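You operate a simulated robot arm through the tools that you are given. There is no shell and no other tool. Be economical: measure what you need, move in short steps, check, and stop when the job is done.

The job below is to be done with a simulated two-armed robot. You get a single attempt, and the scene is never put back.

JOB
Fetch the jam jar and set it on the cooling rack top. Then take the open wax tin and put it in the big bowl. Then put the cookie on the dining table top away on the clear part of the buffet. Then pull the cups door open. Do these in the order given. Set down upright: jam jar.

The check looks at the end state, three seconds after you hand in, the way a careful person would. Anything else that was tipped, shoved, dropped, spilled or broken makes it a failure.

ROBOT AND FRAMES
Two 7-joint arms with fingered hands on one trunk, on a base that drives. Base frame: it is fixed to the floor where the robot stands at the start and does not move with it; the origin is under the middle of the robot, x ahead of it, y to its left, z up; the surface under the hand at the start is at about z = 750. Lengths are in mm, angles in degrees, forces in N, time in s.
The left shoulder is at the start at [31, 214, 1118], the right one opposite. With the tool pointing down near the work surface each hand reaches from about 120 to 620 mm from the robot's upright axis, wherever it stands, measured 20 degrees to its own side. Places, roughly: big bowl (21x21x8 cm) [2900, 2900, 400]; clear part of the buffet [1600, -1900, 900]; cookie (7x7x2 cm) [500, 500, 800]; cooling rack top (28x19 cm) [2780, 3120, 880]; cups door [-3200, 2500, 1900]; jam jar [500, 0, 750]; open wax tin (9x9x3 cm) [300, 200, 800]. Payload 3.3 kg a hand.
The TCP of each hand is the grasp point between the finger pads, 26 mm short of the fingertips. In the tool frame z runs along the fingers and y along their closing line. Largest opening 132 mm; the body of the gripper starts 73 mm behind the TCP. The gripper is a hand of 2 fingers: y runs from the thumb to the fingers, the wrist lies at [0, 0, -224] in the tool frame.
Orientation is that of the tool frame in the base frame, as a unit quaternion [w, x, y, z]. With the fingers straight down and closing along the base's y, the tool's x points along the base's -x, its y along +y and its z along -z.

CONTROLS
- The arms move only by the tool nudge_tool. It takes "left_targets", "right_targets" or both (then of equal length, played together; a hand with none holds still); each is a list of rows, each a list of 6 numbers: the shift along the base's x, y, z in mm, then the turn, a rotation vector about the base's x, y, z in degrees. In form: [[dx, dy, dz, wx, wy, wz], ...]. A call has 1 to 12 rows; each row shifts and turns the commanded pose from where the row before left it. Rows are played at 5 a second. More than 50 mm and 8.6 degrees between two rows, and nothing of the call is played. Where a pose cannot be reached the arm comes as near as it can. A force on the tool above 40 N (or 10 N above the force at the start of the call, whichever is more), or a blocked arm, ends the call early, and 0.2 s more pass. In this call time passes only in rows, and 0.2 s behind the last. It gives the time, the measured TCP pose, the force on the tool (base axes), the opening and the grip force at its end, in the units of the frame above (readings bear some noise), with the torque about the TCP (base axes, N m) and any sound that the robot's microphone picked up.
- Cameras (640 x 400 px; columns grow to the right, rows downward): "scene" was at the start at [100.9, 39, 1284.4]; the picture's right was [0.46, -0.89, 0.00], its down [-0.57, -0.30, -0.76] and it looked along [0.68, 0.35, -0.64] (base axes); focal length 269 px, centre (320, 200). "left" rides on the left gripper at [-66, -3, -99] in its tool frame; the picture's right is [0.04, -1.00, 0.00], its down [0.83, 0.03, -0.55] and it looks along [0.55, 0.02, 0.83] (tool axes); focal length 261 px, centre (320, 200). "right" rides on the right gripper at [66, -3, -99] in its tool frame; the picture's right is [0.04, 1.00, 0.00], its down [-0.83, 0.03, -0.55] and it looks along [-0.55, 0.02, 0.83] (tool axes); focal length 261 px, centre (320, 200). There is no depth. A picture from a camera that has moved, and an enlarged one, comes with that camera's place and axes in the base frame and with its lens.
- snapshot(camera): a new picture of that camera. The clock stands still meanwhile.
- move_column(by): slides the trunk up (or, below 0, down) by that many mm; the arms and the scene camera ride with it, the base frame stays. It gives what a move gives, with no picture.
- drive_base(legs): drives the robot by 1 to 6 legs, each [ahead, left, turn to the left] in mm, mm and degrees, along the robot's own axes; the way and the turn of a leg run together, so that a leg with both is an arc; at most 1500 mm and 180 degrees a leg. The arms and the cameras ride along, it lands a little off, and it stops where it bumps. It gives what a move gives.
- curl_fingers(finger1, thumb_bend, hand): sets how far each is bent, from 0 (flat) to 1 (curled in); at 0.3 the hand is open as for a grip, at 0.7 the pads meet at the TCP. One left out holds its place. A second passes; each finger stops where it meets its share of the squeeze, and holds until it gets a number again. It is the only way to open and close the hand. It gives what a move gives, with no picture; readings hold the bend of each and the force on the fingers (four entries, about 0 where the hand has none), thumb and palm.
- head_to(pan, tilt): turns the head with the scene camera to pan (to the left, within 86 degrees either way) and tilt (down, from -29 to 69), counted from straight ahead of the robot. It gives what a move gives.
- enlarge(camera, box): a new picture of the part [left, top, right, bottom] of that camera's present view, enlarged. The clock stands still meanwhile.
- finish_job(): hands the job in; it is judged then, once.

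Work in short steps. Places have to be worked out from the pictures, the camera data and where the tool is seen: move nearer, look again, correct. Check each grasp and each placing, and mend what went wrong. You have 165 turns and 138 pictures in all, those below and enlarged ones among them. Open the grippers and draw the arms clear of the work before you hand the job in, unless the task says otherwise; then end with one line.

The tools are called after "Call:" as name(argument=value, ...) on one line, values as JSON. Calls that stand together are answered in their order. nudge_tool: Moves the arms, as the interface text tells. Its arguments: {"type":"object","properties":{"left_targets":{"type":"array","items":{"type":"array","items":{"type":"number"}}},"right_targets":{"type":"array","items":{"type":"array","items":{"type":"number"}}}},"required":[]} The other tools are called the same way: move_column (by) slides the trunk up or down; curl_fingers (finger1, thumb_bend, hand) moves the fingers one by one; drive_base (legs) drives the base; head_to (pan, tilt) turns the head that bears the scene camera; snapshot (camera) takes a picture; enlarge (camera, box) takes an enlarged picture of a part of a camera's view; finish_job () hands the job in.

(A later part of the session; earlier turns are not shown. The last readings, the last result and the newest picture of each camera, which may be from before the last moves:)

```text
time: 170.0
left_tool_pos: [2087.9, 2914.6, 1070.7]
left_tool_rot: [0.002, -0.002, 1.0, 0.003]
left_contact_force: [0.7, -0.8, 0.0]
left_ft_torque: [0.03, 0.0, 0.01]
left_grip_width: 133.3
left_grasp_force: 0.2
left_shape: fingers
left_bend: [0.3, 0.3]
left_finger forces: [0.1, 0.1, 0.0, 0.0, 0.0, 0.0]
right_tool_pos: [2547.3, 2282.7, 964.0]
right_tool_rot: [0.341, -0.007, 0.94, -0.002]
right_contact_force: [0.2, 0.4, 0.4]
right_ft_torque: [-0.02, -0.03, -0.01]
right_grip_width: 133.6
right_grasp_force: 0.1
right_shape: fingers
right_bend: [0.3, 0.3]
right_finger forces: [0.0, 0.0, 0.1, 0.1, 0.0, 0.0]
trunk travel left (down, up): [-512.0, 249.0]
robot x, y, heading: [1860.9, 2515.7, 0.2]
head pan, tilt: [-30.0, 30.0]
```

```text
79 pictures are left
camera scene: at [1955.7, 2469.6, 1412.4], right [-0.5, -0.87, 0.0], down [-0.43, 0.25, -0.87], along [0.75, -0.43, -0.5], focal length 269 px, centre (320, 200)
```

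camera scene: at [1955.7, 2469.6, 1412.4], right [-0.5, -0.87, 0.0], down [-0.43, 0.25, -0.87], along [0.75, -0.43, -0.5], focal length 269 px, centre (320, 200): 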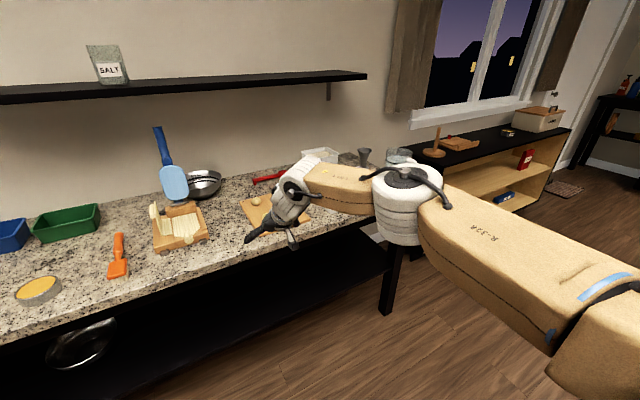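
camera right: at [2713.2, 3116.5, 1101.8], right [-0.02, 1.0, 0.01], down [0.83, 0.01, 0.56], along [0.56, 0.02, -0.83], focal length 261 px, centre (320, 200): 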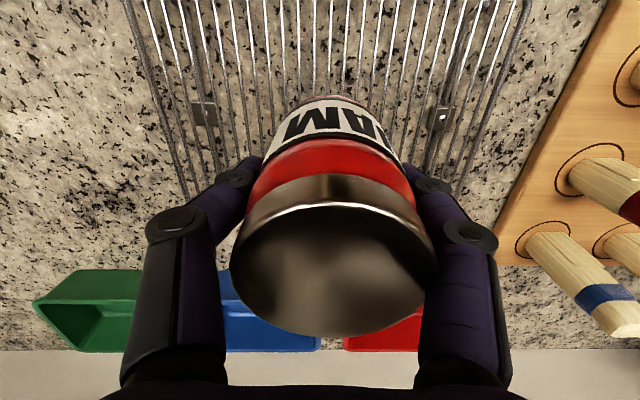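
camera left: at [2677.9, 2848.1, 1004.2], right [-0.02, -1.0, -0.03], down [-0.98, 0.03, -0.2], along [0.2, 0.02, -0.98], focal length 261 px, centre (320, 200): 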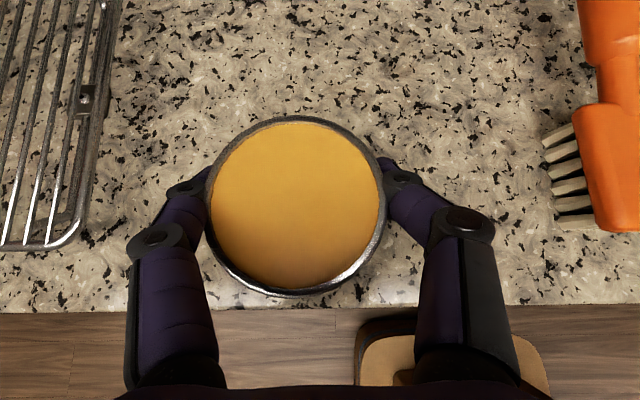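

The pose is good: the elbow sits well behind the hand. The tin is at about [2738, 2860]. I drive left first, then forward, and look with the right camera.

Call:
drive_base(legs=[[0, 577, 0], [140, 0, 0]])

Call:
snapshot(camera="right")

Call:
head_to(pan=-10, tilt=40)

Call:
snapshot(camera="scene")

```text
time: 174.2
left_tool_pos: [2228.2, 3495.1, 1071.4]
left_tool_rot: [0.001, -0.001, 1.0, 0.004]
left_contact_force: [0.5, 0.2, -0.3]
left_ft_torque: [0.02, 0.04, 0.03]
left_grip_width: 133.4
left_grasp_force: 0.0
left_shape: fingers
left_bend: [0.3, 0.3]
left_finger forces: [0.0, 0.1, 0.1, 0.0, 0.0, 0.0]
right_tool_pos: [2687.3, 2861.6, 961.9]
right_tool_rot: [0.341, -0.005, 0.94, -0.002]
right_contact_force: [-0.2, -1.0, -0.2]
right_ft_torque: [-0.02, 0.01, 0.01]
right_grip_width: 133.5
right_grasp_force: 0.1
right_shape: fingers
right_bend: [0.3, 0.3]
right_finger forces: [0.0, 0.1, 0.1, 0.1, 0.0, 0.1]
trunk travel left (down, up): [-512.0, 249.0]
robot x, y, heading: [2002.9, 3092.1, 0.0]
head pan, tilt: [-30.0, 30.0]
```

```text
78 pictures are left
camera right: at [2574.1, 2857.8, 995.7], right [-0.04, 1.0, -0.03], down [0.29, 0.04, 0.96], along [0.96, 0.03, -0.29], focal length 261 px, centre (320, 200)
```

right: 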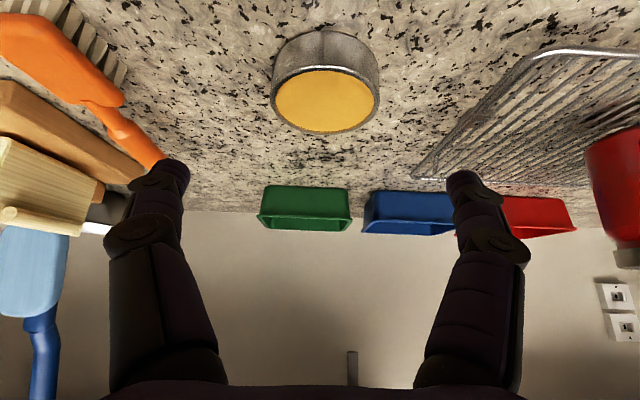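

```text
time: 175.0
left_tool_pos: [2228.2, 3494.8, 1070.5]
left_tool_rot: [0.002, -0.001, 1.0, 0.003]
left_contact_force: [0.0, -0.9, 0.2]
left_ft_torque: [0.0, 0.02, 0.0]
left_grip_width: 133.0
left_grasp_force: 0.1
left_shape: fingers
left_bend: [0.3, 0.3]
left_finger forces: [0.1, 0.1, 0.0, 0.0, 0.1, 0.0]
right_tool_pos: [2687.1, 2861.2, 962.8]
right_tool_rot: [0.341, -0.006, 0.94, -0.002]
right_contact_force: [0.3, 1.1, -0.1]
right_ft_torque: [0.03, 0.01, 0.0]
right_grip_width: 133.7
right_grasp_force: 0.0
right_shape: fingers
right_bend: [0.3, 0.3]
right_finger forces: [0.0, 0.0, 0.0, 0.1, 0.1, 0.1]
trunk travel left (down, up): [-512.0, 249.0]
robot x, y, heading: [1998.6, 3095.1, 0.2]
head pan, tilt: [-10.0, 40.0]
```

```text
77 pictures are left
camera scene: at [2100.3, 3080.5, 1397.1], right [-0.17, -0.99, 0.0], down [-0.63, 0.11, -0.77], along [0.75, -0.13, -0.64], focal length 269 px, centre (320, 200)
```

scene: 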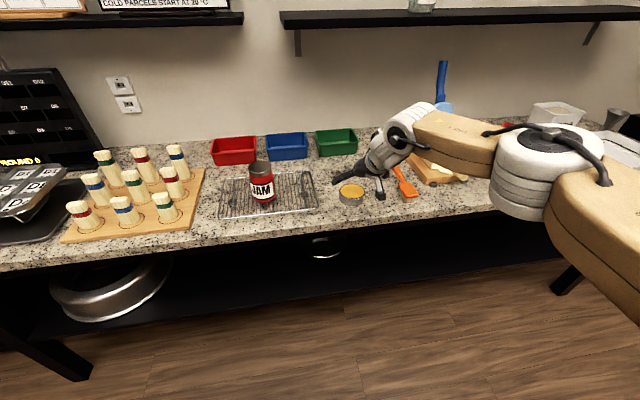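

The tin is at about [2742, 2863]. I drive 55 mm forward, then lower the trunk to grip height.

Call:
drive_base(legs=[[55, 2, -0.2]])

Call:
move_column(by=-60)

Call:
snapshot(camera="right")

Call:
enlarge(camera="scene", box=[280, 100, 480, 225])

```text
time: 176.0
left_tool_pos: [2287.4, 3495.7, 1070.9]
left_tool_rot: [0.001, 0.001, 1.0, 0.002]
left_contact_force: [-0.1, -0.8, -0.7]
left_ft_torque: [-0.03, 0.06, -0.01]
left_grip_width: 133.0
left_grasp_force: 0.0
left_shape: fingers
left_bend: [0.3, 0.3]
left_finger forces: [0.0, 0.1, 0.0, 0.1, 0.1, 0.0]
right_tool_pos: [2742.7, 2860.3, 962.6]
right_tool_rot: [0.341, -0.004, 0.94, -0.002]
right_contact_force: [0.0, 0.5, -0.1]
right_ft_torque: [-0.01, 0.02, 0.01]
right_grip_width: 133.4
right_grasp_force: 0.0
right_shape: fingers
right_bend: [0.3, 0.3]
right_finger forces: [0.0, 0.0, 0.0, 0.0, 0.0, 0.1]
trunk travel left (down, up): [-512.0, 249.0]
robot x, y, heading: [2057.8, 3097.5, 0.0]
head pan, tilt: [-10.0, 40.0]
```

```text
time: 177.0
left_tool_pos: [2284.8, 3494.4, 1011.3]
left_tool_rot: [0.002, 0.0, 1.0, 0.002]
left_contact_force: [0.6, 0.5, 0.0]
left_ft_torque: [-0.01, -0.03, -0.02]
left_grip_width: 132.9
left_grasp_force: 0.1
left_shape: fingers
left_bend: [0.3, 0.3]
left_finger forces: [0.0, 0.1, 0.0, 0.1, 0.0, 0.0]
right_tool_pos: [2739.6, 2861.7, 903.5]
right_tool_rot: [0.342, -0.004, 0.94, -0.003]
right_contact_force: [-0.7, 0.3, 0.5]
right_ft_torque: [-0.01, -0.03, 0.02]
right_grip_width: 133.5
right_grasp_force: 0.1
right_shape: fingers
right_bend: [0.3, 0.3]
right_finger forces: [0.1, 0.1, 0.0, 0.1, 0.0, 0.0]
trunk travel left (down, up): [-452.0, 309.0]
robot x, y, heading: [2053.8, 3097.5, 0.3]
head pan, tilt: [-10.0, 40.0]
```

```text
76 pictures are left
camera right: at [2627.0, 2857.6, 937.0], right [-0.04, 1.0, -0.03], down [0.28, 0.04, 0.96], along [0.96, 0.03, -0.29], focal length 261 px, centre (320, 200)
```

right: 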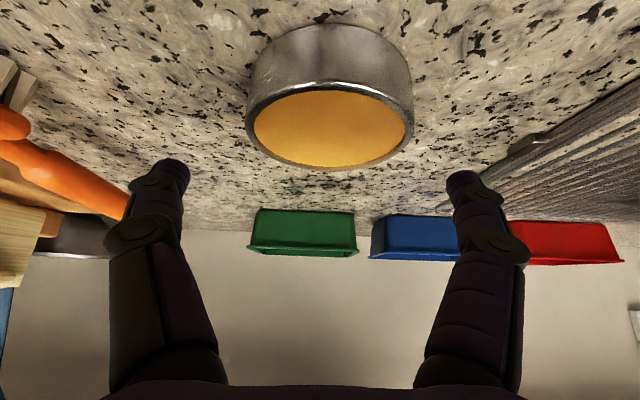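

```text
3.20 times, centred on (380, 162) of scene
camera zoom: at [2159.9, 3082.2, 1336.9], right [-0.17, -0.98, 0.0], down [-0.63, 0.11, -0.77], along [0.75, -0.13, -0.64], focal length 861 px, centre (128, 320)
```

zoom: 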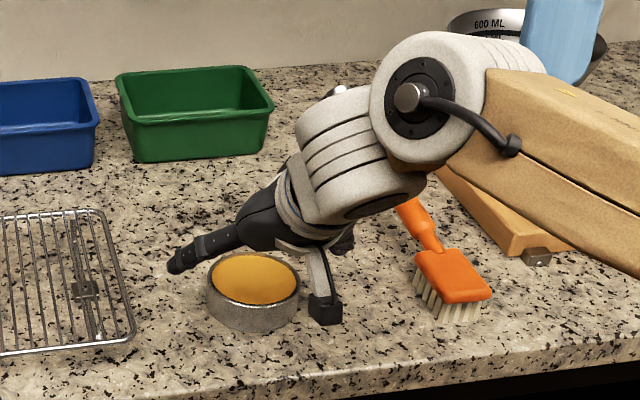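

The hand is centred. I shift +3 mm in y and lower to about 867.

Call:
nudge_tool(right_targets=[[0, 3, 0, 0, 0, 0]])

Call:
move_column(by=-36)

Call:
curl_fingers(hand="right", finger1=0.55, thumb_bend=0.55)

Call:
snapshot(camera="right")

```text
time: 177.4
left_tool_pos: [2285.5, 3495.7, 1011.0]
left_tool_rot: [0.002, 0.001, 1.0, 0.003]
left_contact_force: [-0.6, 0.6, -0.3]
left_ft_torque: [0.0, 0.04, 0.02]
left_grip_width: 133.4
left_grasp_force: 0.2
left_shape: fingers
left_bend: [0.3, 0.3]
left_finger forces: [0.0, 0.1, 0.0, 0.0, 0.0, 0.0]
right_tool_pos: [2741.0, 2864.6, 902.4]
right_tool_rot: [0.34, -0.004, 0.94, -0.003]
right_contact_force: [0.0, -0.6, 0.4]
right_ft_torque: [0.01, 0.0, -0.01]
right_grip_width: 133.5
right_grasp_force: 0.1
right_shape: fingers
right_bend: [0.3, 0.3]
right_finger forces: [0.0, 0.0, 0.1, 0.0, 0.0, 0.0]
trunk travel left (down, up): [-452.0, 309.0]
robot x, y, heading: [2054.3, 3094.8, -0.1]
head pan, tilt: [-10.0, 40.0]
```

```text
time: 178.2
left_tool_pos: [2284.8, 3495.5, 974.6]
left_tool_rot: [0.002, 0.001, 1.0, 0.002]
left_contact_force: [0.2, 0.0, 0.4]
left_ft_torque: [0.01, 0.0, 0.02]
left_grip_width: 133.5
left_grasp_force: 0.1
left_shape: fingers
left_bend: [0.3, 0.3]
left_finger forces: [0.0, 0.0, 0.0, 0.0, 0.0, 0.0]
right_tool_pos: [2741.7, 2863.8, 867.3]
right_tool_rot: [0.341, -0.004, 0.94, -0.003]
right_contact_force: [-0.1, -0.2, 0.2]
right_ft_torque: [0.02, 0.01, 0.02]
right_grip_width: 133.6
right_grasp_force: 0.0
right_shape: fingers
right_bend: [0.3, 0.3]
right_finger forces: [0.0, 0.1, 0.1, 0.0, 0.1, 0.0]
trunk travel left (down, up): [-416.0, 345.0]
robot x, y, heading: [2057.3, 3098.6, -0.3]
head pan, tilt: [-10.0, 40.0]
```

```text
time: 179.2
left_tool_pos: [2283.5, 3495.4, 976.0]
left_tool_rot: [0.002, 0.001, 1.0, 0.003]
left_contact_force: [0.4, -0.9, 0.0]
left_ft_torque: [0.01, 0.03, 0.01]
left_grip_width: 133.2
left_grasp_force: 0.0
left_shape: fingers
left_bend: [0.3, 0.3]
left_finger forces: [0.1, 0.0, 0.2, 0.0, 0.0, 0.1]
right_tool_pos: [2740.7, 2864.0, 867.3]
right_tool_rot: [0.341, -0.003, 0.94, -0.003]
right_contact_force: [2.8, -0.7, 4.4]
right_ft_torque: [0.29, -0.11, -0.1]
right_grip_width: 76.0
right_grasp_force: 10.5
right_shape: fingers
right_bend: [0.46, 0.52]
right_finger forces: [12.8, 0.0, 0.0, 0.0, 8.8, 0.1]
trunk travel left (down, up): [-416.0, 345.0]
robot x, y, heading: [2057.1, 3101.5, -0.1]
head pan, tilt: [-10.0, 40.0]
```

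```text
74 pictures are left
camera right: at [2627.4, 2860.8, 901.1], right [-0.04, 1.0, -0.03], down [0.28, 0.04, 0.96], along [0.96, 0.03, -0.28], focal length 261 px, centre (320, 200)
```

right: 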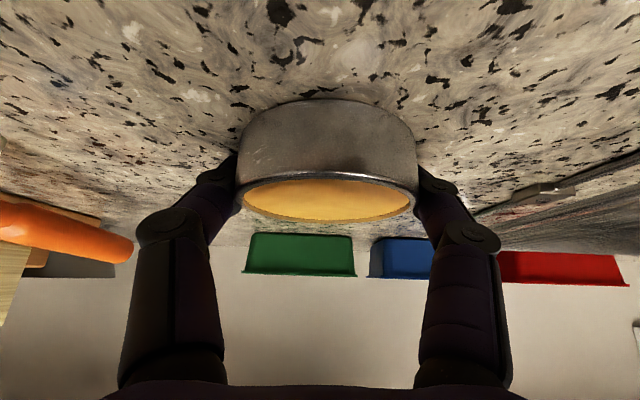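

The tin is gripped evenly. I tighten and lift with the trunk.

Call:
curl_fingers(hand="right", finger1=0.7, thumb_bend=0.7)

Call:
move_column(by=80)

Call:
snapshot(camera="right")

Call:
enlarge(camera="scene", box=[280, 100, 480, 225])

```text
time: 180.2
left_tool_pos: [2285.2, 3495.7, 977.2]
left_tool_rot: [0.002, 0.0, 1.0, 0.004]
left_contact_force: [-0.5, -1.1, 0.0]
left_ft_torque: [0.01, -0.01, -0.02]
left_grip_width: 133.2
left_grasp_force: 0.1
left_shape: fingers
left_bend: [0.3, 0.3]
left_finger forces: [0.0, 0.0, 0.0, 0.0, 0.0, 0.1]
right_tool_pos: [2741.2, 2865.1, 867.1]
right_tool_rot: [0.34, -0.004, 0.94, -0.003]
right_contact_force: [-0.9, -0.7, 0.7]
right_ft_torque: [-0.12, -0.01, -0.04]
right_grip_width: 74.8
right_grasp_force: 19.4
right_shape: fingers
right_bend: [0.43, 0.62]
right_finger forces: [17.4, 0.0, 0.1, 0.1, 20.7, 0.0]
trunk travel left (down, up): [-416.0, 345.0]
robot x, y, heading: [2056.2, 3097.0, -0.1]
head pan, tilt: [-10.0, 40.0]
```

```text
time: 181.4
left_tool_pos: [2285.7, 3495.6, 1054.8]
left_tool_rot: [0.002, 0.0, 1.0, 0.003]
left_contact_force: [0.6, 0.5, 0.5]
left_ft_torque: [-0.01, 0.03, 0.0]
left_grip_width: 133.1
left_grasp_force: 0.0
left_shape: fingers
left_bend: [0.3, 0.3]
left_finger forces: [0.1, 0.0, 0.0, 0.0, 0.0, 0.1]
right_tool_pos: [2741.2, 2864.2, 947.3]
right_tool_rot: [0.34, -0.003, 0.94, -0.004]
right_contact_force: [0.7, 0.1, -3.3]
right_ft_torque: [-0.03, 0.0, -0.04]
right_grip_width: 74.3
right_grasp_force: 18.2
right_shape: fingers
right_bend: [0.43, 0.62]
right_finger forces: [18.0, 0.1, 0.1, 0.1, 18.8, 0.0]
trunk travel left (down, up): [-496.0, 265.0]
robot x, y, heading: [2056.9, 3097.3, -0.1]
head pan, tilt: [-10.0, 40.0]
```

```text
73 pictures are left
camera right: at [2627.5, 2860.6, 979.8], right [-0.04, 1.0, -0.03], down [0.29, 0.04, 0.96], along [0.96, 0.03, -0.29], focal length 261 px, centre (320, 200)
```

right: 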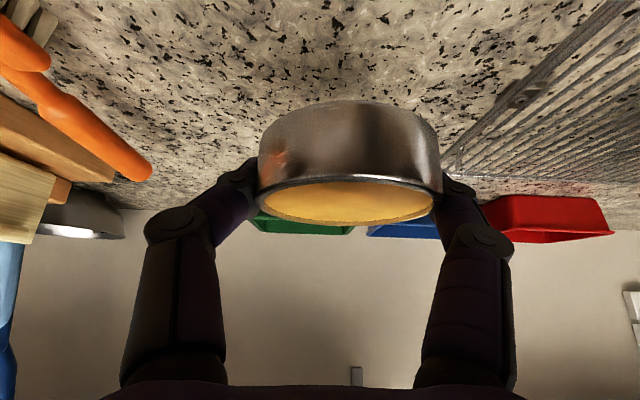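

```text
3.20 times, centred on (380, 162) of scene
camera zoom: at [2157.0, 3082.2, 1380.9], right [-0.17, -0.98, 0.0], down [-0.63, 0.11, -0.77], along [0.75, -0.13, -0.64], focal length 861 px, centre (128, 320)
```

zoom: 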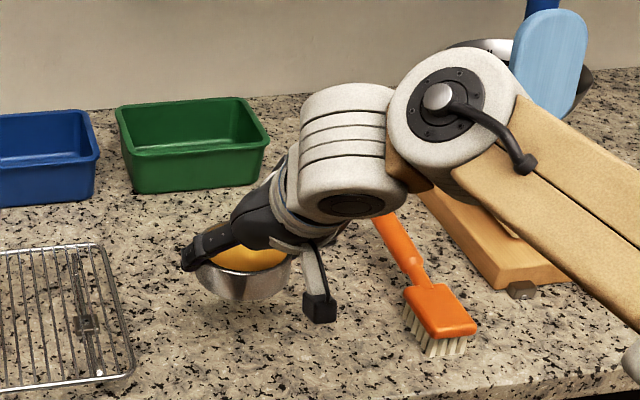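

The tin is held securely. I back off 260 mm and lower the trunk fully, then measure the bowl again.

Call:
drive_base(legs=[[-260, 0, 0]])

Call:
move_column(by=-490)

Call:
head_to(pan=-8, tilt=22)

Call:
snapshot(camera="scene")

Call:
snapshot(camera="right")

```text
time: 183.2
left_tool_pos: [2025.9, 3496.4, 1054.7]
left_tool_rot: [0.003, 0.001, 1.0, 0.003]
left_contact_force: [0.2, -1.0, -0.4]
left_ft_torque: [0.0, -0.03, 0.01]
left_grip_width: 133.1
left_grasp_force: 0.0
left_shape: fingers
left_bend: [0.3, 0.3]
left_finger forces: [0.1, 0.0, 0.1, 0.0, 0.1, 0.0]
right_tool_pos: [2481.2, 2863.9, 947.3]
right_tool_rot: [0.342, -0.003, 0.94, -0.003]
right_contact_force: [-0.3, 0.6, -1.9]
right_ft_torque: [-0.04, 0.03, 0.01]
right_grip_width: 74.6
right_grasp_force: 17.8
right_shape: fingers
right_bend: [0.43, 0.62]
right_finger forces: [18.0, 0.1, 0.1, 0.0, 18.6, 0.0]
trunk travel left (down, up): [-496.0, 265.0]
robot x, y, heading: [1799.4, 3095.0, -0.0]
head pan, tilt: [-10.0, 40.0]
```

```text
refused: -490 is not a number from -400 to 400
```

```text
time: 184.0
left_tool_pos: [2027.3, 3495.2, 1055.0]
left_tool_rot: [0.001, 0.002, 1.0, 0.002]
left_contact_force: [0.1, -0.3, 0.7]
left_ft_torque: [0.01, 0.01, -0.01]
left_grip_width: 133.2
left_grasp_force: 0.0
left_shape: fingers
left_bend: [0.3, 0.3]
left_finger forces: [0.0, 0.1, 0.0, 0.0, 0.0, 0.0]
right_tool_pos: [2482.5, 2864.2, 945.8]
right_tool_rot: [0.34, -0.003, 0.941, -0.003]
right_contact_force: [0.4, -0.5, -2.8]
right_ft_torque: [-0.1, -0.03, -0.01]
right_grip_width: 74.3
right_grasp_force: 18.3
right_shape: fingers
right_bend: [0.43, 0.62]
right_finger forces: [18.1, 0.1, 0.1, 0.1, 18.7, 0.1]
trunk travel left (down, up): [-496.0, 265.0]
robot x, y, heading: [1794.4, 3098.0, -0.1]
head pan, tilt: [-8.0, 22.0]
```

```text
71 pictures are left
camera scene: at [1906.0, 3084.2, 1409.1], right [-0.14, -0.99, 0.0], down [-0.37, 0.05, -0.93], along [0.92, -0.13, -0.38], focal length 269 px, centre (320, 200)
```

scene: 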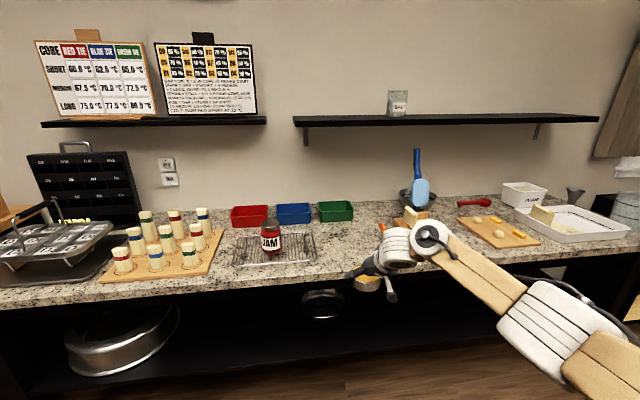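

```text
70 pictures are left
camera right: at [2368.3, 2860.4, 980.4], right [-0.04, 1.0, -0.03], down [0.28, 0.04, 0.96], along [0.96, 0.02, -0.29], focal length 261 px, centre (320, 200)
```

right: 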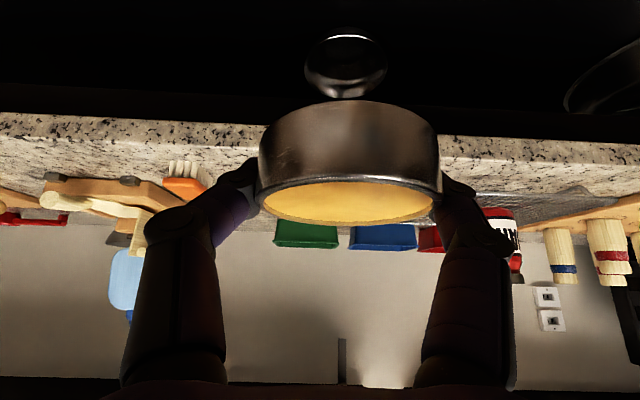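

The bowl centre is at about [2890, 2925] with the rim at z≈472. I lower the trunk in two steps.

Call:
move_column(by=-400)

Call:
snapshot(camera="scene")

Call:
snapshot(camera="right")

```text
time: 187.9
left_tool_pos: [2031.8, 3495.8, 614.3]
left_tool_rot: [-0.106, 0.002, 0.994, 0.002]
left_contact_force: [0.5, -0.1, 0.4]
left_ft_torque: [-0.01, 0.0, 0.02]
left_grip_width: 133.2
left_grasp_force: 0.0
left_shape: fingers
left_bend: [0.3, 0.3]
left_finger forces: [0.0, 0.1, 0.1, 0.0, 0.1, 0.0]
right_tool_pos: [2482.3, 2863.0, 548.1]
right_tool_rot: [0.341, -0.003, 0.94, -0.003]
right_contact_force: [-0.3, 0.0, -2.1]
right_ft_torque: [-0.01, 0.02, 0.0]
right_grip_width: 74.2
right_grasp_force: 18.3
right_shape: fingers
right_bend: [0.43, 0.62]
right_finger forces: [18.0, 0.1, 0.0, 0.0, 18.6, 0.1]
trunk travel left (down, up): [-96.0, 665.0]
robot x, y, heading: [1799.6, 3097.3, -0.1]
head pan, tilt: [-8.0, 22.0]
```

```text
69 pictures are left
camera scene: at [1994.0, 3084.1, 1001.5], right [-0.14, -0.99, 0.0], down [-0.37, 0.05, -0.93], along [0.92, -0.13, -0.38], focal length 269 px, centre (320, 200)
```

scene: 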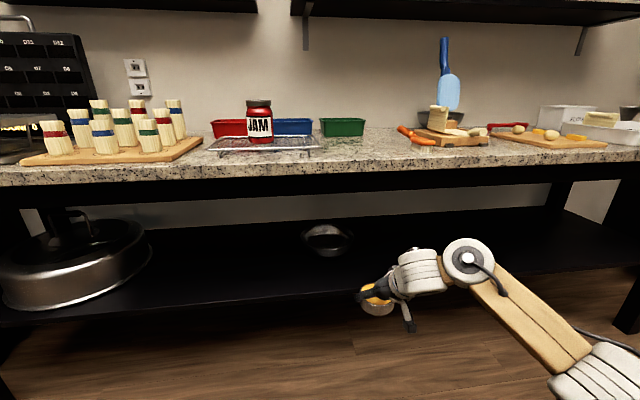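

```text
68 pictures are left
camera right: at [2368.4, 2860.4, 580.9], right [-0.04, 1.0, -0.03], down [0.28, 0.04, 0.96], along [0.96, 0.02, -0.29], focal length 261 px, centre (320, 200)
```

right: 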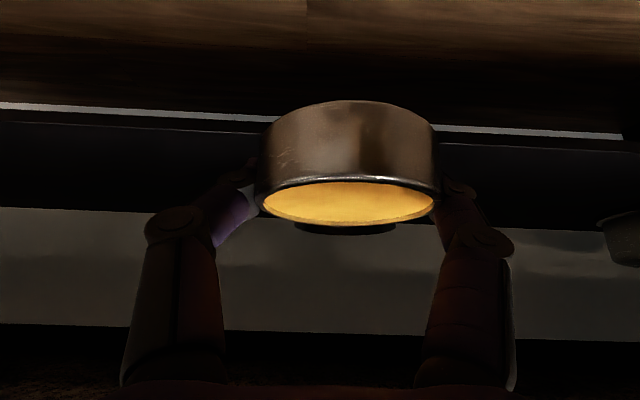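

The left hand got pushed up by the robot's own folding leg, so I move it forward, outward and up before continuing.

Call:
nudge_tool(left_targets=[[10, 15, 30, 0, 3, 0], [10, 20, 30, 0, 3, 0], [15, 20, 30, 0, 3, 0], [15, 20, 30, 0, 3, 0], [15, 15, 20, 0, 0, 0]])

Call:
move_column(by=-88)

Call:
head_to(pan=45, tilt=40)

Call:
snapshot(camera="scene")

```text
time: 189.1
left_tool_pos: [2076.8, 3572.3, 717.5]
left_tool_rot: [-0.21, 0.001, 0.978, 0.002]
left_contact_force: [-0.2, -0.3, 0.2]
left_ft_torque: [0.01, 0.0, 0.0]
left_grip_width: 133.1
left_grasp_force: 0.0
left_shape: fingers
left_bend: [0.3, 0.3]
left_finger forces: [0.0, 0.0, 0.1, 0.0, 0.1, 0.0]
left hand out of reach, approached as far as the arm can: row 4, 5
right_tool_pos: [2482.1, 2863.3, 546.9]
right_tool_rot: [0.34, -0.004, 0.941, -0.003]
right_contact_force: [-0.2, 0.4, -2.9]
right_ft_torque: [-0.02, 0.0, 0.03]
right_grip_width: 74.3
right_grasp_force: 18.8
right_shape: fingers
right_bend: [0.43, 0.62]
right_finger forces: [18.0, 0.0, 0.1, 0.0, 18.5, 0.0]
trunk travel left (down, up): [-96.0, 665.0]
robot x, y, heading: [1797.4, 3100.8, -0.0]
head pan, tilt: [-8.0, 22.0]
```

```text
time: 190.3
left_tool_pos: [2077.7, 3572.1, 627.5]
left_tool_rot: [-0.21, 0.001, 0.978, 0.001]
left_contact_force: [-0.3, -0.2, -0.5]
left_ft_torque: [-0.01, 0.03, 0.0]
left_grip_width: 133.4
left_grasp_force: 0.0
left_shape: fingers
left_bend: [0.3, 0.3]
left_finger forces: [0.0, 0.1, 0.1, 0.1, 0.0, 0.0]
right_tool_pos: [2482.6, 2863.0, 459.6]
right_tool_rot: [0.342, -0.002, 0.94, -0.002]
right_contact_force: [0.8, 0.1, -1.6]
right_ft_torque: [-0.04, 0.01, 0.0]
right_grip_width: 74.2
right_grasp_force: 18.6
right_shape: fingers
right_bend: [0.43, 0.62]
right_finger forces: [18.0, 0.0, 0.0, 0.1, 18.6, 0.1]
trunk travel left (down, up): [-8.0, 753.0]
robot x, y, heading: [1801.9, 3097.5, 0.1]
head pan, tilt: [-8.0, 22.0]
```

```text
time: 191.5
left_tool_pos: [2077.3, 3572.3, 628.2]
left_tool_rot: [-0.21, 0.001, 0.978, 0.002]
left_contact_force: [-0.2, -0.7, 0.1]
left_ft_torque: [0.02, 0.02, 0.02]
left_grip_width: 133.2
left_grasp_force: 0.1
left_shape: fingers
left_bend: [0.3, 0.3]
left_finger forces: [0.0, 0.0, 0.1, 0.1, 0.1, 0.0]
right_tool_pos: [2482.4, 2862.8, 458.2]
right_tool_rot: [0.34, -0.004, 0.94, -0.003]
right_contact_force: [0.2, -0.1, -2.8]
right_ft_torque: [-0.02, 0.01, 0.03]
right_grip_width: 74.4
right_grasp_force: 18.3
right_shape: fingers
right_bend: [0.43, 0.62]
right_finger forces: [18.1, 0.0, 0.1, 0.1, 18.7, 0.0]
trunk travel left (down, up): [-8.0, 753.0]
robot x, y, heading: [1795.7, 3092.6, 0.1]
head pan, tilt: [45.0, 40.0]
```

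```text
67 pictures are left
camera scene: at [1998.5, 3157.1, 879.3], right [0.71, -0.71, 0.0], down [-0.46, -0.45, -0.77], along [0.54, 0.54, -0.64], focal length 269 px, centre (320, 200)
```

scene: 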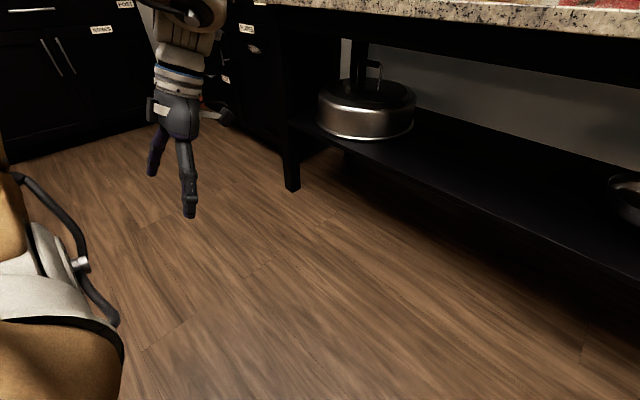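

The tin must clear the bowl rim while the forearm stays under the apron (≈730). My plan is to keep the wrist low, tilt the tool up about 17° to cross the rim, then level again inside. I test that tilt here in free space.

Call:
nudge_tool(right_targets=[[16, 0, 16, 0, -6, 0], [15, 0, 18, 0, -6, 0], [14, 0, 19, 0, -6, 0]])

Call:
head_to(pan=-40, tilt=20)

Call:
snapshot(camera="scene")

```text
time: 192.3
left_tool_pos: [2076.6, 3572.4, 628.3]
left_tool_rot: [-0.21, 0.001, 0.978, 0.002]
left_contact_force: [0.1, -0.2, 0.1]
left_ft_torque: [0.0, -0.02, -0.05]
left_grip_width: 133.2
left_grasp_force: 0.1
left_shape: fingers
left_bend: [0.3, 0.3]
left_finger forces: [0.0, 0.0, 0.0, 0.1, 0.0, 0.1]
right_tool_pos: [2528.4, 2864.2, 511.7]
right_tool_rot: [0.484, -0.004, 0.875, -0.003]
right_contact_force: [1.0, 0.1, -1.8]
right_ft_torque: [-0.03, 0.03, -0.01]
right_grip_width: 74.2
right_grasp_force: 18.1
right_shape: fingers
right_bend: [0.43, 0.62]
right_finger forces: [17.9, 0.1, 0.0, 0.0, 18.6, 0.0]
trunk travel left (down, up): [-8.0, 753.0]
robot x, y, heading: [1796.4, 3098.9, 0.0]
head pan, tilt: [45.0, 40.0]
```

```text
time: 193.9
left_tool_pos: [2077.1, 3572.5, 628.9]
left_tool_rot: [-0.21, 0.001, 0.978, 0.001]
left_contact_force: [0.3, -0.2, 0.2]
left_ft_torque: [0.02, -0.04, -0.01]
left_grip_width: 133.4
left_grasp_force: 0.1
left_shape: fingers
left_bend: [0.3, 0.3]
left_finger forces: [0.0, 0.0, 0.1, 0.0, 0.0, 0.0]
right_tool_pos: [2527.8, 2864.9, 511.8]
right_tool_rot: [0.484, -0.003, 0.875, -0.003]
right_contact_force: [-0.3, -0.8, -3.7]
right_ft_torque: [-0.05, 0.0, -0.02]
right_grip_width: 74.1
right_grasp_force: 18.1
right_shape: fingers
right_bend: [0.43, 0.62]
right_finger forces: [17.8, 0.1, 0.0, 0.0, 18.6, 0.0]
trunk travel left (down, up): [-8.0, 753.0]
robot x, y, heading: [1800.1, 3095.4, 0.1]
head pan, tilt: [-40.0, 20.0]
```

```text
66 pictures are left
camera scene: at [2009.5, 3037.2, 910.7], right [-0.64, -0.77, 0.0], down [-0.26, 0.22, -0.94], along [0.72, -0.6, -0.34], focal length 269 px, centre (320, 200)
```

scene: 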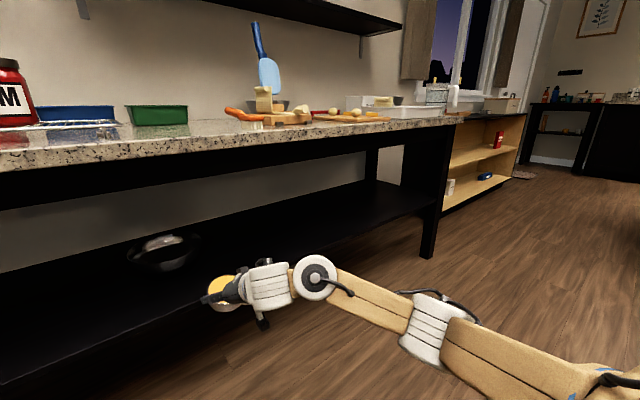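

The tilt works, and the elbow lies low. I raise the trunk 12 mm, shift left 50 and drive in part-way, then look.

Call:
move_column(by=12)

Call:
drive_base(legs=[[0, 50, 0], [170, 0, 0]])

Call:
snapshot(camera="scene")

Call:
snapshot(camera="right")

```text
time: 194.5
left_tool_pos: [2077.1, 3572.7, 639.0]
left_tool_rot: [-0.211, 0.001, 0.977, 0.002]
left_contact_force: [0.9, 0.5, 0.3]
left_ft_torque: [-0.03, 0.0, 0.01]
left_grip_width: 133.4
left_grasp_force: 0.1
left_shape: fingers
left_bend: [0.3, 0.3]
left_finger forces: [0.0, 0.0, 0.0, 0.1, 0.0, 0.0]
right_tool_pos: [2527.7, 2865.1, 524.5]
right_tool_rot: [0.483, -0.004, 0.876, -0.003]
right_contact_force: [0.6, -0.1, -2.3]
right_ft_torque: [-0.04, 0.03, 0.01]
right_grip_width: 74.4
right_grasp_force: 18.0
right_shape: fingers
right_bend: [0.43, 0.62]
right_finger forces: [17.9, 0.0, 0.0, 0.0, 18.6, 0.0]
trunk travel left (down, up): [-20.0, 741.0]
robot x, y, heading: [1798.4, 3095.3, 0.0]
head pan, tilt: [-40.0, 20.0]
```

```text
time: 196.5
left_tool_pos: [2249.2, 3621.6, 640.4]
left_tool_rot: [-0.21, 0.0, 0.978, 0.002]
left_contact_force: [-1.0, -0.6, -0.5]
left_ft_torque: [0.01, -0.02, -0.03]
left_grip_width: 133.2
left_grasp_force: 0.0
left_shape: fingers
left_bend: [0.3, 0.3]
left_finger forces: [0.0, 0.0, 0.1, 0.0, 0.0, 0.0]
right_tool_pos: [2698.7, 2913.6, 523.8]
right_tool_rot: [0.483, -0.003, 0.876, -0.003]
right_contact_force: [0.0, -0.5, -1.8]
right_ft_torque: [-0.06, 0.01, -0.01]
right_grip_width: 74.4
right_grasp_force: 17.9
right_shape: fingers
right_bend: [0.43, 0.62]
right_finger forces: [18.0, 0.1, 0.0, 0.0, 18.7, 0.0]
trunk travel left (down, up): [-20.0, 741.0]
robot x, y, heading: [1968.5, 3148.6, 0.1]
head pan, tilt: [-40.0, 20.0]
```

```text
65 pictures are left
camera scene: at [2175.7, 3087.3, 923.7], right [-0.64, -0.77, 0.0], down [-0.26, 0.22, -0.94], along [0.72, -0.6, -0.34], focal length 269 px, centre (320, 200)
```

scene: 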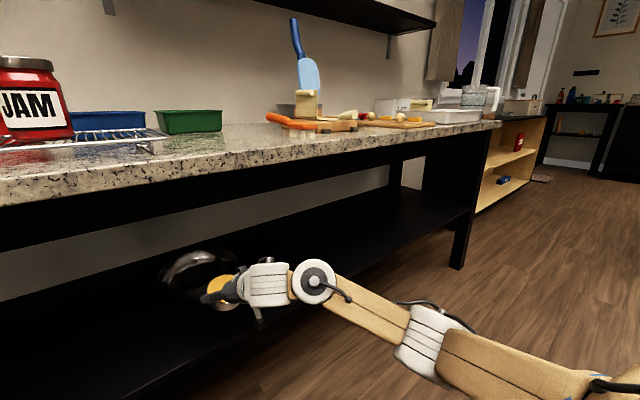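

```text
64 pictures are left
camera right: at [2579.9, 2910.9, 520.6], right [-0.02, 1.0, -0.04], down [-0.03, 0.04, 1.0], along [1.0, 0.03, 0.02], focal length 261 px, centre (320, 200)
```

right: 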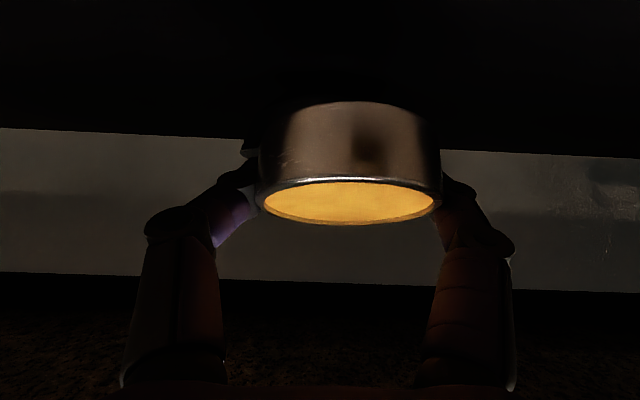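

The alignment with the bowl looks right and the arm is well under the apron. I drive another 120 mm in and check.

Call:
drive_base(legs=[[120, 0, 0]])

Call:
head_to(pan=-25, tilt=30)

Call:
snapshot(camera="scene")

```text
time: 197.7
left_tool_pos: [2369.8, 3622.5, 640.7]
left_tool_rot: [-0.21, 0.001, 0.978, 0.002]
left_contact_force: [-0.5, -0.5, 0.2]
left_ft_torque: [-0.01, 0.02, -0.01]
left_grip_width: 133.0
left_grasp_force: 0.1
left_shape: fingers
left_bend: [0.3, 0.3]
left_finger forces: [0.0, 0.1, 0.0, 0.1, 0.0, 0.0]
right_tool_pos: [2819.8, 2913.9, 524.0]
right_tool_rot: [0.483, -0.003, 0.875, -0.003]
right_contact_force: [0.3, 0.2, -2.1]
right_ft_torque: [-0.04, 0.04, 0.02]
right_grip_width: 74.4
right_grasp_force: 18.0
right_shape: fingers
right_bend: [0.43, 0.62]
right_finger forces: [17.9, 0.0, 0.1, 0.0, 18.6, 0.0]
trunk travel left (down, up): [-20.0, 741.0]
robot x, y, heading: [2091.0, 3149.4, -0.2]
head pan, tilt: [-40.0, 20.0]
```

```text
time: 198.5
left_tool_pos: [2370.2, 3621.7, 640.2]
left_tool_rot: [-0.21, 0.001, 0.978, 0.001]
left_contact_force: [-0.2, 0.4, -0.5]
left_ft_torque: [-0.02, -0.05, 0.0]
left_grip_width: 133.4
left_grasp_force: 0.0
left_shape: fingers
left_bend: [0.3, 0.3]
left_finger forces: [0.0, 0.0, 0.0, 0.0, 0.1, 0.0]
right_tool_pos: [2820.2, 2914.0, 525.0]
right_tool_rot: [0.484, -0.002, 0.875, -0.004]
right_contact_force: [0.9, -0.3, -2.2]
right_ft_torque: [-0.05, 0.05, 0.03]
right_grip_width: 74.4
right_grasp_force: 18.6
right_shape: fingers
right_bend: [0.43, 0.62]
right_finger forces: [18.0, 0.1, 0.0, 0.0, 18.6, 0.0]
trunk travel left (down, up): [-20.0, 741.0]
robot x, y, heading: [2090.6, 3145.6, 0.1]
head pan, tilt: [-25.0, 30.0]
```

```text
63 pictures are left
camera scene: at [2307.7, 3108.6, 907.7], right [-0.42, -0.91, 0.0], down [-0.45, 0.21, -0.87], along [0.78, -0.37, -0.5], focal length 269 px, centre (320, 200)
```

scene: 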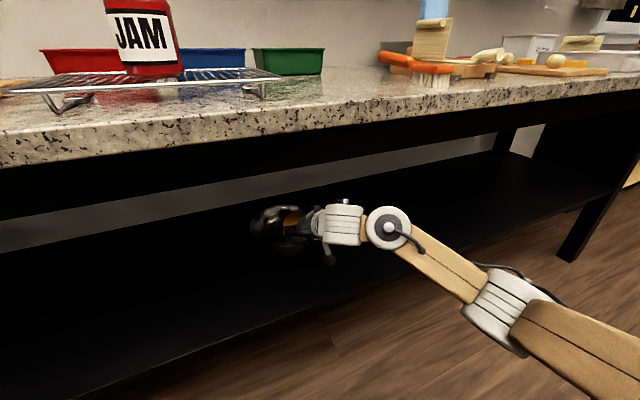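

No contact so far. I zoom in on the tin and bowl.

Call:
enlarge(camera="scene", box=[220, 180, 380, 280])

```text
4.00 times, centred on (300, 230) of scene
camera zoom: at [2307.7, 3108.6, 907.7], right [-0.42, -0.91, 0.0], down [-0.45, 0.21, -0.87], along [0.78, -0.37, -0.5], focal length 1076 px, centre (400, 80)
```

zoom: 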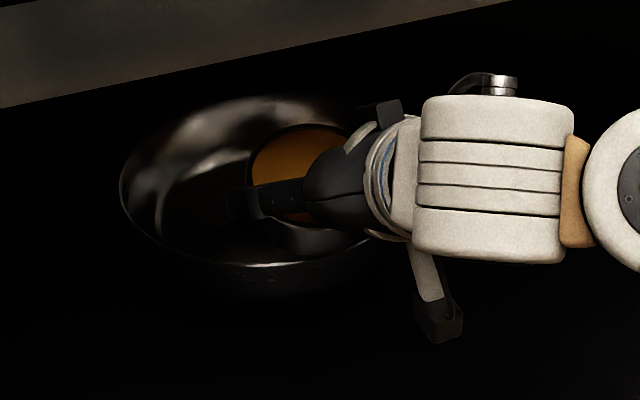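

The tin is above the front part of the bowl, with the bowl centre at about [2897, 2922]. I drive in the remaining 110 mm.

Call:
drive_base(legs=[[112, 0, 0]])

Call:
enlarge(camera="scene", box=[200, 160, 440, 310])

```text
time: 199.7
left_tool_pos: [2483.5, 3622.6, 641.1]
left_tool_rot: [-0.209, 0.002, 0.978, 0.002]
left_contact_force: [-1.1, 0.8, -0.1]
left_ft_torque: [0.02, -0.03, -0.01]
left_grip_width: 133.5
left_grasp_force: 0.0
left_shape: fingers
left_bend: [0.3, 0.3]
left_finger forces: [0.1, 0.1, 0.1, 0.0, 0.0, 0.1]
right_tool_pos: [2931.8, 2913.9, 523.7]
right_tool_rot: [0.484, -0.003, 0.875, -0.003]
right_contact_force: [-0.5, 0.2, -2.7]
right_ft_torque: [-0.07, 0.04, 0.0]
right_grip_width: 74.2
right_grasp_force: 18.4
right_shape: fingers
right_bend: [0.43, 0.62]
right_finger forces: [17.8, 0.0, 0.1, 0.0, 18.6, 0.1]
trunk travel left (down, up): [-20.0, 741.0]
robot x, y, heading: [2201.7, 3148.1, 0.2]
head pan, tilt: [-25.0, 30.0]
```

```text
2.67 times, centred on (320, 235) of scene
camera zoom: at [2420.1, 3108.5, 907.7], right [-0.42, -0.91, 0.0], down [-0.45, 0.21, -0.87], along [0.78, -0.37, -0.5], focal length 717 px, centre (320, 107)
```

zoom: 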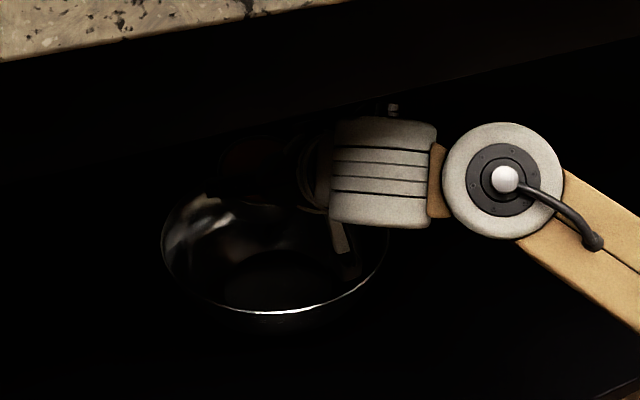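

The tin is now over the bowl's middle. I level the tool back to 40°, which also lowers the tin into the bowl.

Call:
nudge_tool(right_targets=[[-14, 0, -19, 0, 6, 0], [-15, 0, -18, 0, 6, 0], [-16, 0, -16, 0, 6, 0]])

Call:
enlarge(camera="scene", box=[200, 160, 440, 310])

Call:
snapshot(camera="right")

```text
time: 200.5
left_tool_pos: [2483.3, 3621.4, 639.2]
left_tool_rot: [-0.209, 0.001, 0.978, 0.001]
left_contact_force: [-0.2, -0.1, 0.6]
left_ft_torque: [0.05, 0.01, 0.01]
left_grip_width: 133.1
left_grasp_force: 0.0
left_shape: fingers
left_bend: [0.3, 0.3]
left_finger forces: [0.1, 0.0, 0.0, 0.1, 0.0, 0.0]
right_tool_pos: [2888.0, 2914.7, 470.3]
right_tool_rot: [0.339, -0.003, 0.941, -0.003]
right_contact_force: [-0.3, 0.0, -2.5]
right_ft_torque: [0.01, 0.04, 0.0]
right_grip_width: 74.5
right_grasp_force: 18.3
right_shape: fingers
right_bend: [0.43, 0.62]
right_finger forces: [18.1, 0.0, 0.1, 0.0, 18.8, 0.0]
trunk travel left (down, up): [-20.0, 741.0]
robot x, y, heading: [2200.2, 3145.9, -0.0]
head pan, tilt: [-25.0, 30.0]
```

```text
2.67 times, centred on (320, 235) of scene
camera zoom: at [2420.2, 3108.5, 907.6], right [-0.42, -0.91, 0.0], down [-0.45, 0.21, -0.87], along [0.78, -0.37, -0.5], focal length 717 px, centre (320, 107)
```

zoom: 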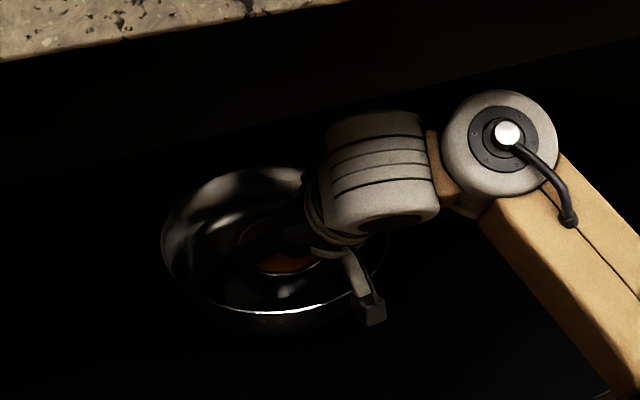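

```text
59 pictures are left
camera right: at [2773.8, 2910.6, 503.7], right [-0.04, 1.0, -0.03], down [0.29, 0.04, 0.96], along [0.96, 0.02, -0.29], focal length 261 px, centre (320, 200)
```

right: 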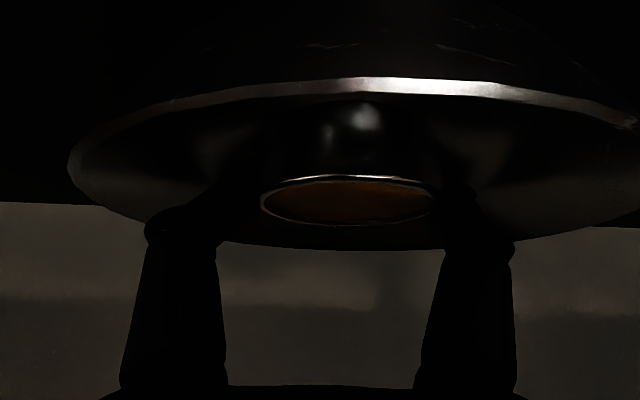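

The tin is inside the bowl, below the rim. I lower gently, watching the force.

Call:
nudge_tool(right_targets=[[0, 0, -5, 0, 0, 0], [0, 0, -5, 0, 0, 0], [0, 0, -5, 0, 0, 0]])

Call:
nudge_tool(right_targets=[[0, 0, -5, 0, 0, 0]])

Call:
snapshot(camera="right")

```text
time: 201.3
left_tool_pos: [2481.7, 3621.8, 640.4]
left_tool_rot: [-0.209, 0.001, 0.978, 0.002]
left_contact_force: [-0.5, 0.2, -0.3]
left_ft_torque: [0.01, -0.01, -0.04]
left_grip_width: 133.3
left_grasp_force: 0.2
left_shape: fingers
left_bend: [0.3, 0.3]
left_finger forces: [0.0, 0.0, 0.0, 0.0, 0.1, 0.0]
right_tool_pos: [2887.2, 2913.9, 456.2]
right_tool_rot: [0.34, -0.005, 0.94, -0.003]
right_contact_force: [-0.4, 1.0, -0.9]
right_ft_torque: [-0.03, 0.0, 0.03]
right_grip_width: 74.3
right_grasp_force: 18.3
right_shape: fingers
right_bend: [0.43, 0.62]
right_finger forces: [17.9, 0.0, 0.0, 0.0, 18.7, 0.0]
trunk travel left (down, up): [-20.0, 741.0]
robot x, y, heading: [2202.6, 3144.7, -0.1]
head pan, tilt: [-25.0, 30.0]
```

```text
time: 201.7
left_tool_pos: [2482.0, 3621.5, 639.5]
left_tool_rot: [-0.21, 0.001, 0.978, 0.002]
left_contact_force: [-0.3, 1.1, 0.1]
left_ft_torque: [0.0, 0.01, 0.01]
left_grip_width: 133.4
left_grasp_force: 0.1
left_shape: fingers
left_bend: [0.3, 0.3]
left_finger forces: [0.1, 0.0, 0.1, 0.1, 0.0, 0.0]
right_tool_pos: [2886.9, 2914.6, 450.7]
right_tool_rot: [0.34, -0.004, 0.94, -0.002]
right_contact_force: [-0.6, -0.8, -2.3]
right_ft_torque: [-0.03, 0.0, -0.01]
right_grip_width: 74.2
right_grasp_force: 18.4
right_shape: fingers
right_bend: [0.43, 0.62]
right_finger forces: [18.1, 0.0, 0.1, 0.0, 18.8, 0.0]
trunk travel left (down, up): [-20.0, 741.0]
robot x, y, heading: [2204.1, 3145.4, -0.3]
head pan, tilt: [-25.0, 30.0]
```

```text
58 pictures are left
camera right: at [2773.8, 2910.9, 484.3], right [-0.04, 1.0, -0.03], down [0.28, 0.04, 0.96], along [0.96, 0.03, -0.29], focal length 261 px, centre (320, 200)
```

right: 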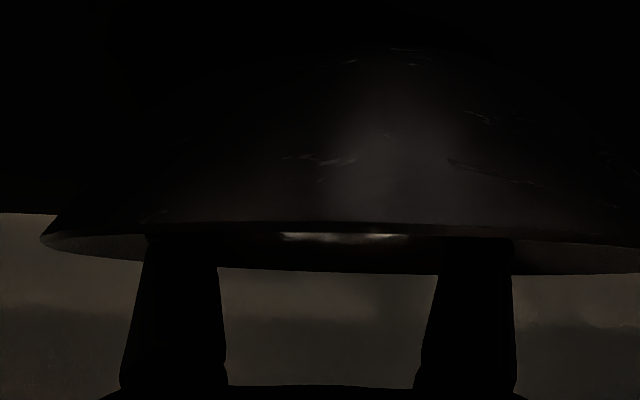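

The rim measures z≈478 with the camera safely in front of it. I lower a bit more until the tin touches.

Call:
nudge_tool(right_targets=[[0, 0, -4, 0, 0, 0], [0, 0, -4, 0, 0, 0]])

Call:
nudge_tool(right_targets=[[0, 0, -4, 0, 0, 0]])

```text
time: 202.3
left_tool_pos: [2482.0, 3621.9, 639.9]
left_tool_rot: [-0.21, 0.001, 0.978, 0.002]
left_contact_force: [-0.9, 0.0, 0.6]
left_ft_torque: [0.02, 0.0, -0.01]
left_grip_width: 132.9
left_grasp_force: 0.0
left_shape: fingers
left_bend: [0.3, 0.3]
left_finger forces: [0.0, 0.1, 0.1, 0.0, 0.0, 0.0]
right_tool_pos: [2887.6, 2913.0, 442.3]
right_tool_rot: [0.341, -0.002, 0.94, -0.003]
right_contact_force: [2.5, 0.3, -1.5]
right_ft_torque: [0.01, 0.01, -0.05]
right_grip_width: 74.2
right_grasp_force: 18.1
right_shape: fingers
right_bend: [0.43, 0.62]
right_finger forces: [18.2, 0.1, 0.0, 0.0, 18.8, 0.1]
trunk travel left (down, up): [-20.0, 741.0]
robot x, y, heading: [2203.9, 3150.0, -0.1]
head pan, tilt: [-25.0, 30.0]
```

```text
time: 202.7
left_tool_pos: [2482.8, 3620.9, 640.3]
left_tool_rot: [-0.21, 0.002, 0.978, 0.002]
left_contact_force: [0.0, -0.2, 0.2]
left_ft_torque: [0.03, -0.01, 0.03]
left_grip_width: 133.1
left_grasp_force: 0.0
left_shape: fingers
left_bend: [0.3, 0.3]
left_finger forces: [0.0, 0.1, 0.0, 0.0, 0.0, 0.2]
right_tool_pos: [2885.9, 2913.5, 439.0]
right_tool_rot: [0.341, -0.003, 0.94, -0.002]
right_contact_force: [3.2, -0.2, 0.8]
right_ft_torque: [0.0, 0.04, -0.06]
right_grip_width: 72.9
right_grasp_force: 17.7
right_shape: fingers
right_bend: [0.44, 0.62]
right_finger forces: [17.2, 0.0, 0.0, 0.0, 17.7, 0.1]
trunk travel left (down, up): [-20.0, 741.0]
robot x, y, heading: [2202.9, 3148.1, -0.2]
head pan, tilt: [-25.0, 30.0]
```

Light contact: the tin touches the bowl's inside wall. I open the fingers partially to release.

Call:
curl_fingers(hand="right", finger1=0.38, thumb_bend=0.42)

Call:
enlarge(camera="scene", box=[200, 160, 440, 310])

```text
time: 203.7
left_tool_pos: [2482.1, 3621.9, 642.1]
left_tool_rot: [-0.209, 0.001, 0.978, 0.002]
left_contact_force: [-0.6, 0.5, 0.3]
left_ft_torque: [-0.01, -0.02, -0.03]
left_grip_width: 133.0
left_grasp_force: 0.2
left_shape: fingers
left_bend: [0.3, 0.3]
left_finger forces: [0.0, 0.0, 0.0, 0.0, 0.0, 0.1]
right_tool_pos: [2887.5, 2912.6, 440.7]
right_tool_rot: [0.342, -0.004, 0.94, -0.003]
right_contact_force: [0.2, 0.4, 8.2]
right_ft_torque: [0.25, -0.11, -0.01]
right_grip_width: 83.4
right_grasp_force: 5.7
right_shape: fingers
right_bend: [0.43, 0.45]
right_finger forces: [6.4, 0.0, 0.0, 0.1, 5.5, 0.0]
trunk travel left (down, up): [-20.0, 741.0]
robot x, y, heading: [2202.0, 3145.3, -0.5]
head pan, tilt: [-25.0, 30.0]
```

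```text
2.67 times, centred on (320, 235) of scene
camera zoom: at [2419.4, 3108.8, 907.9], right [-0.42, -0.91, 0.0], down [-0.45, 0.21, -0.87], along [0.78, -0.37, -0.5], focal length 717 px, centre (320, 107)
```

zoom: 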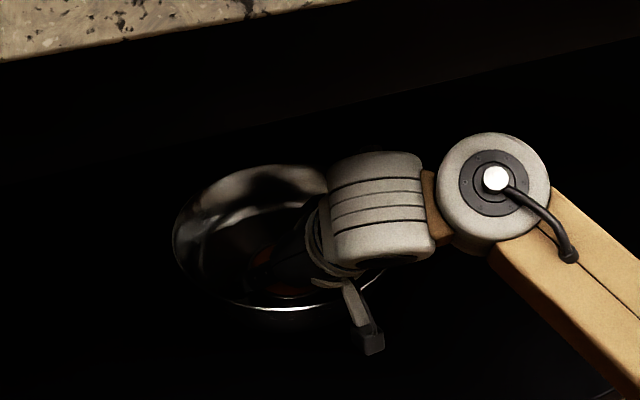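

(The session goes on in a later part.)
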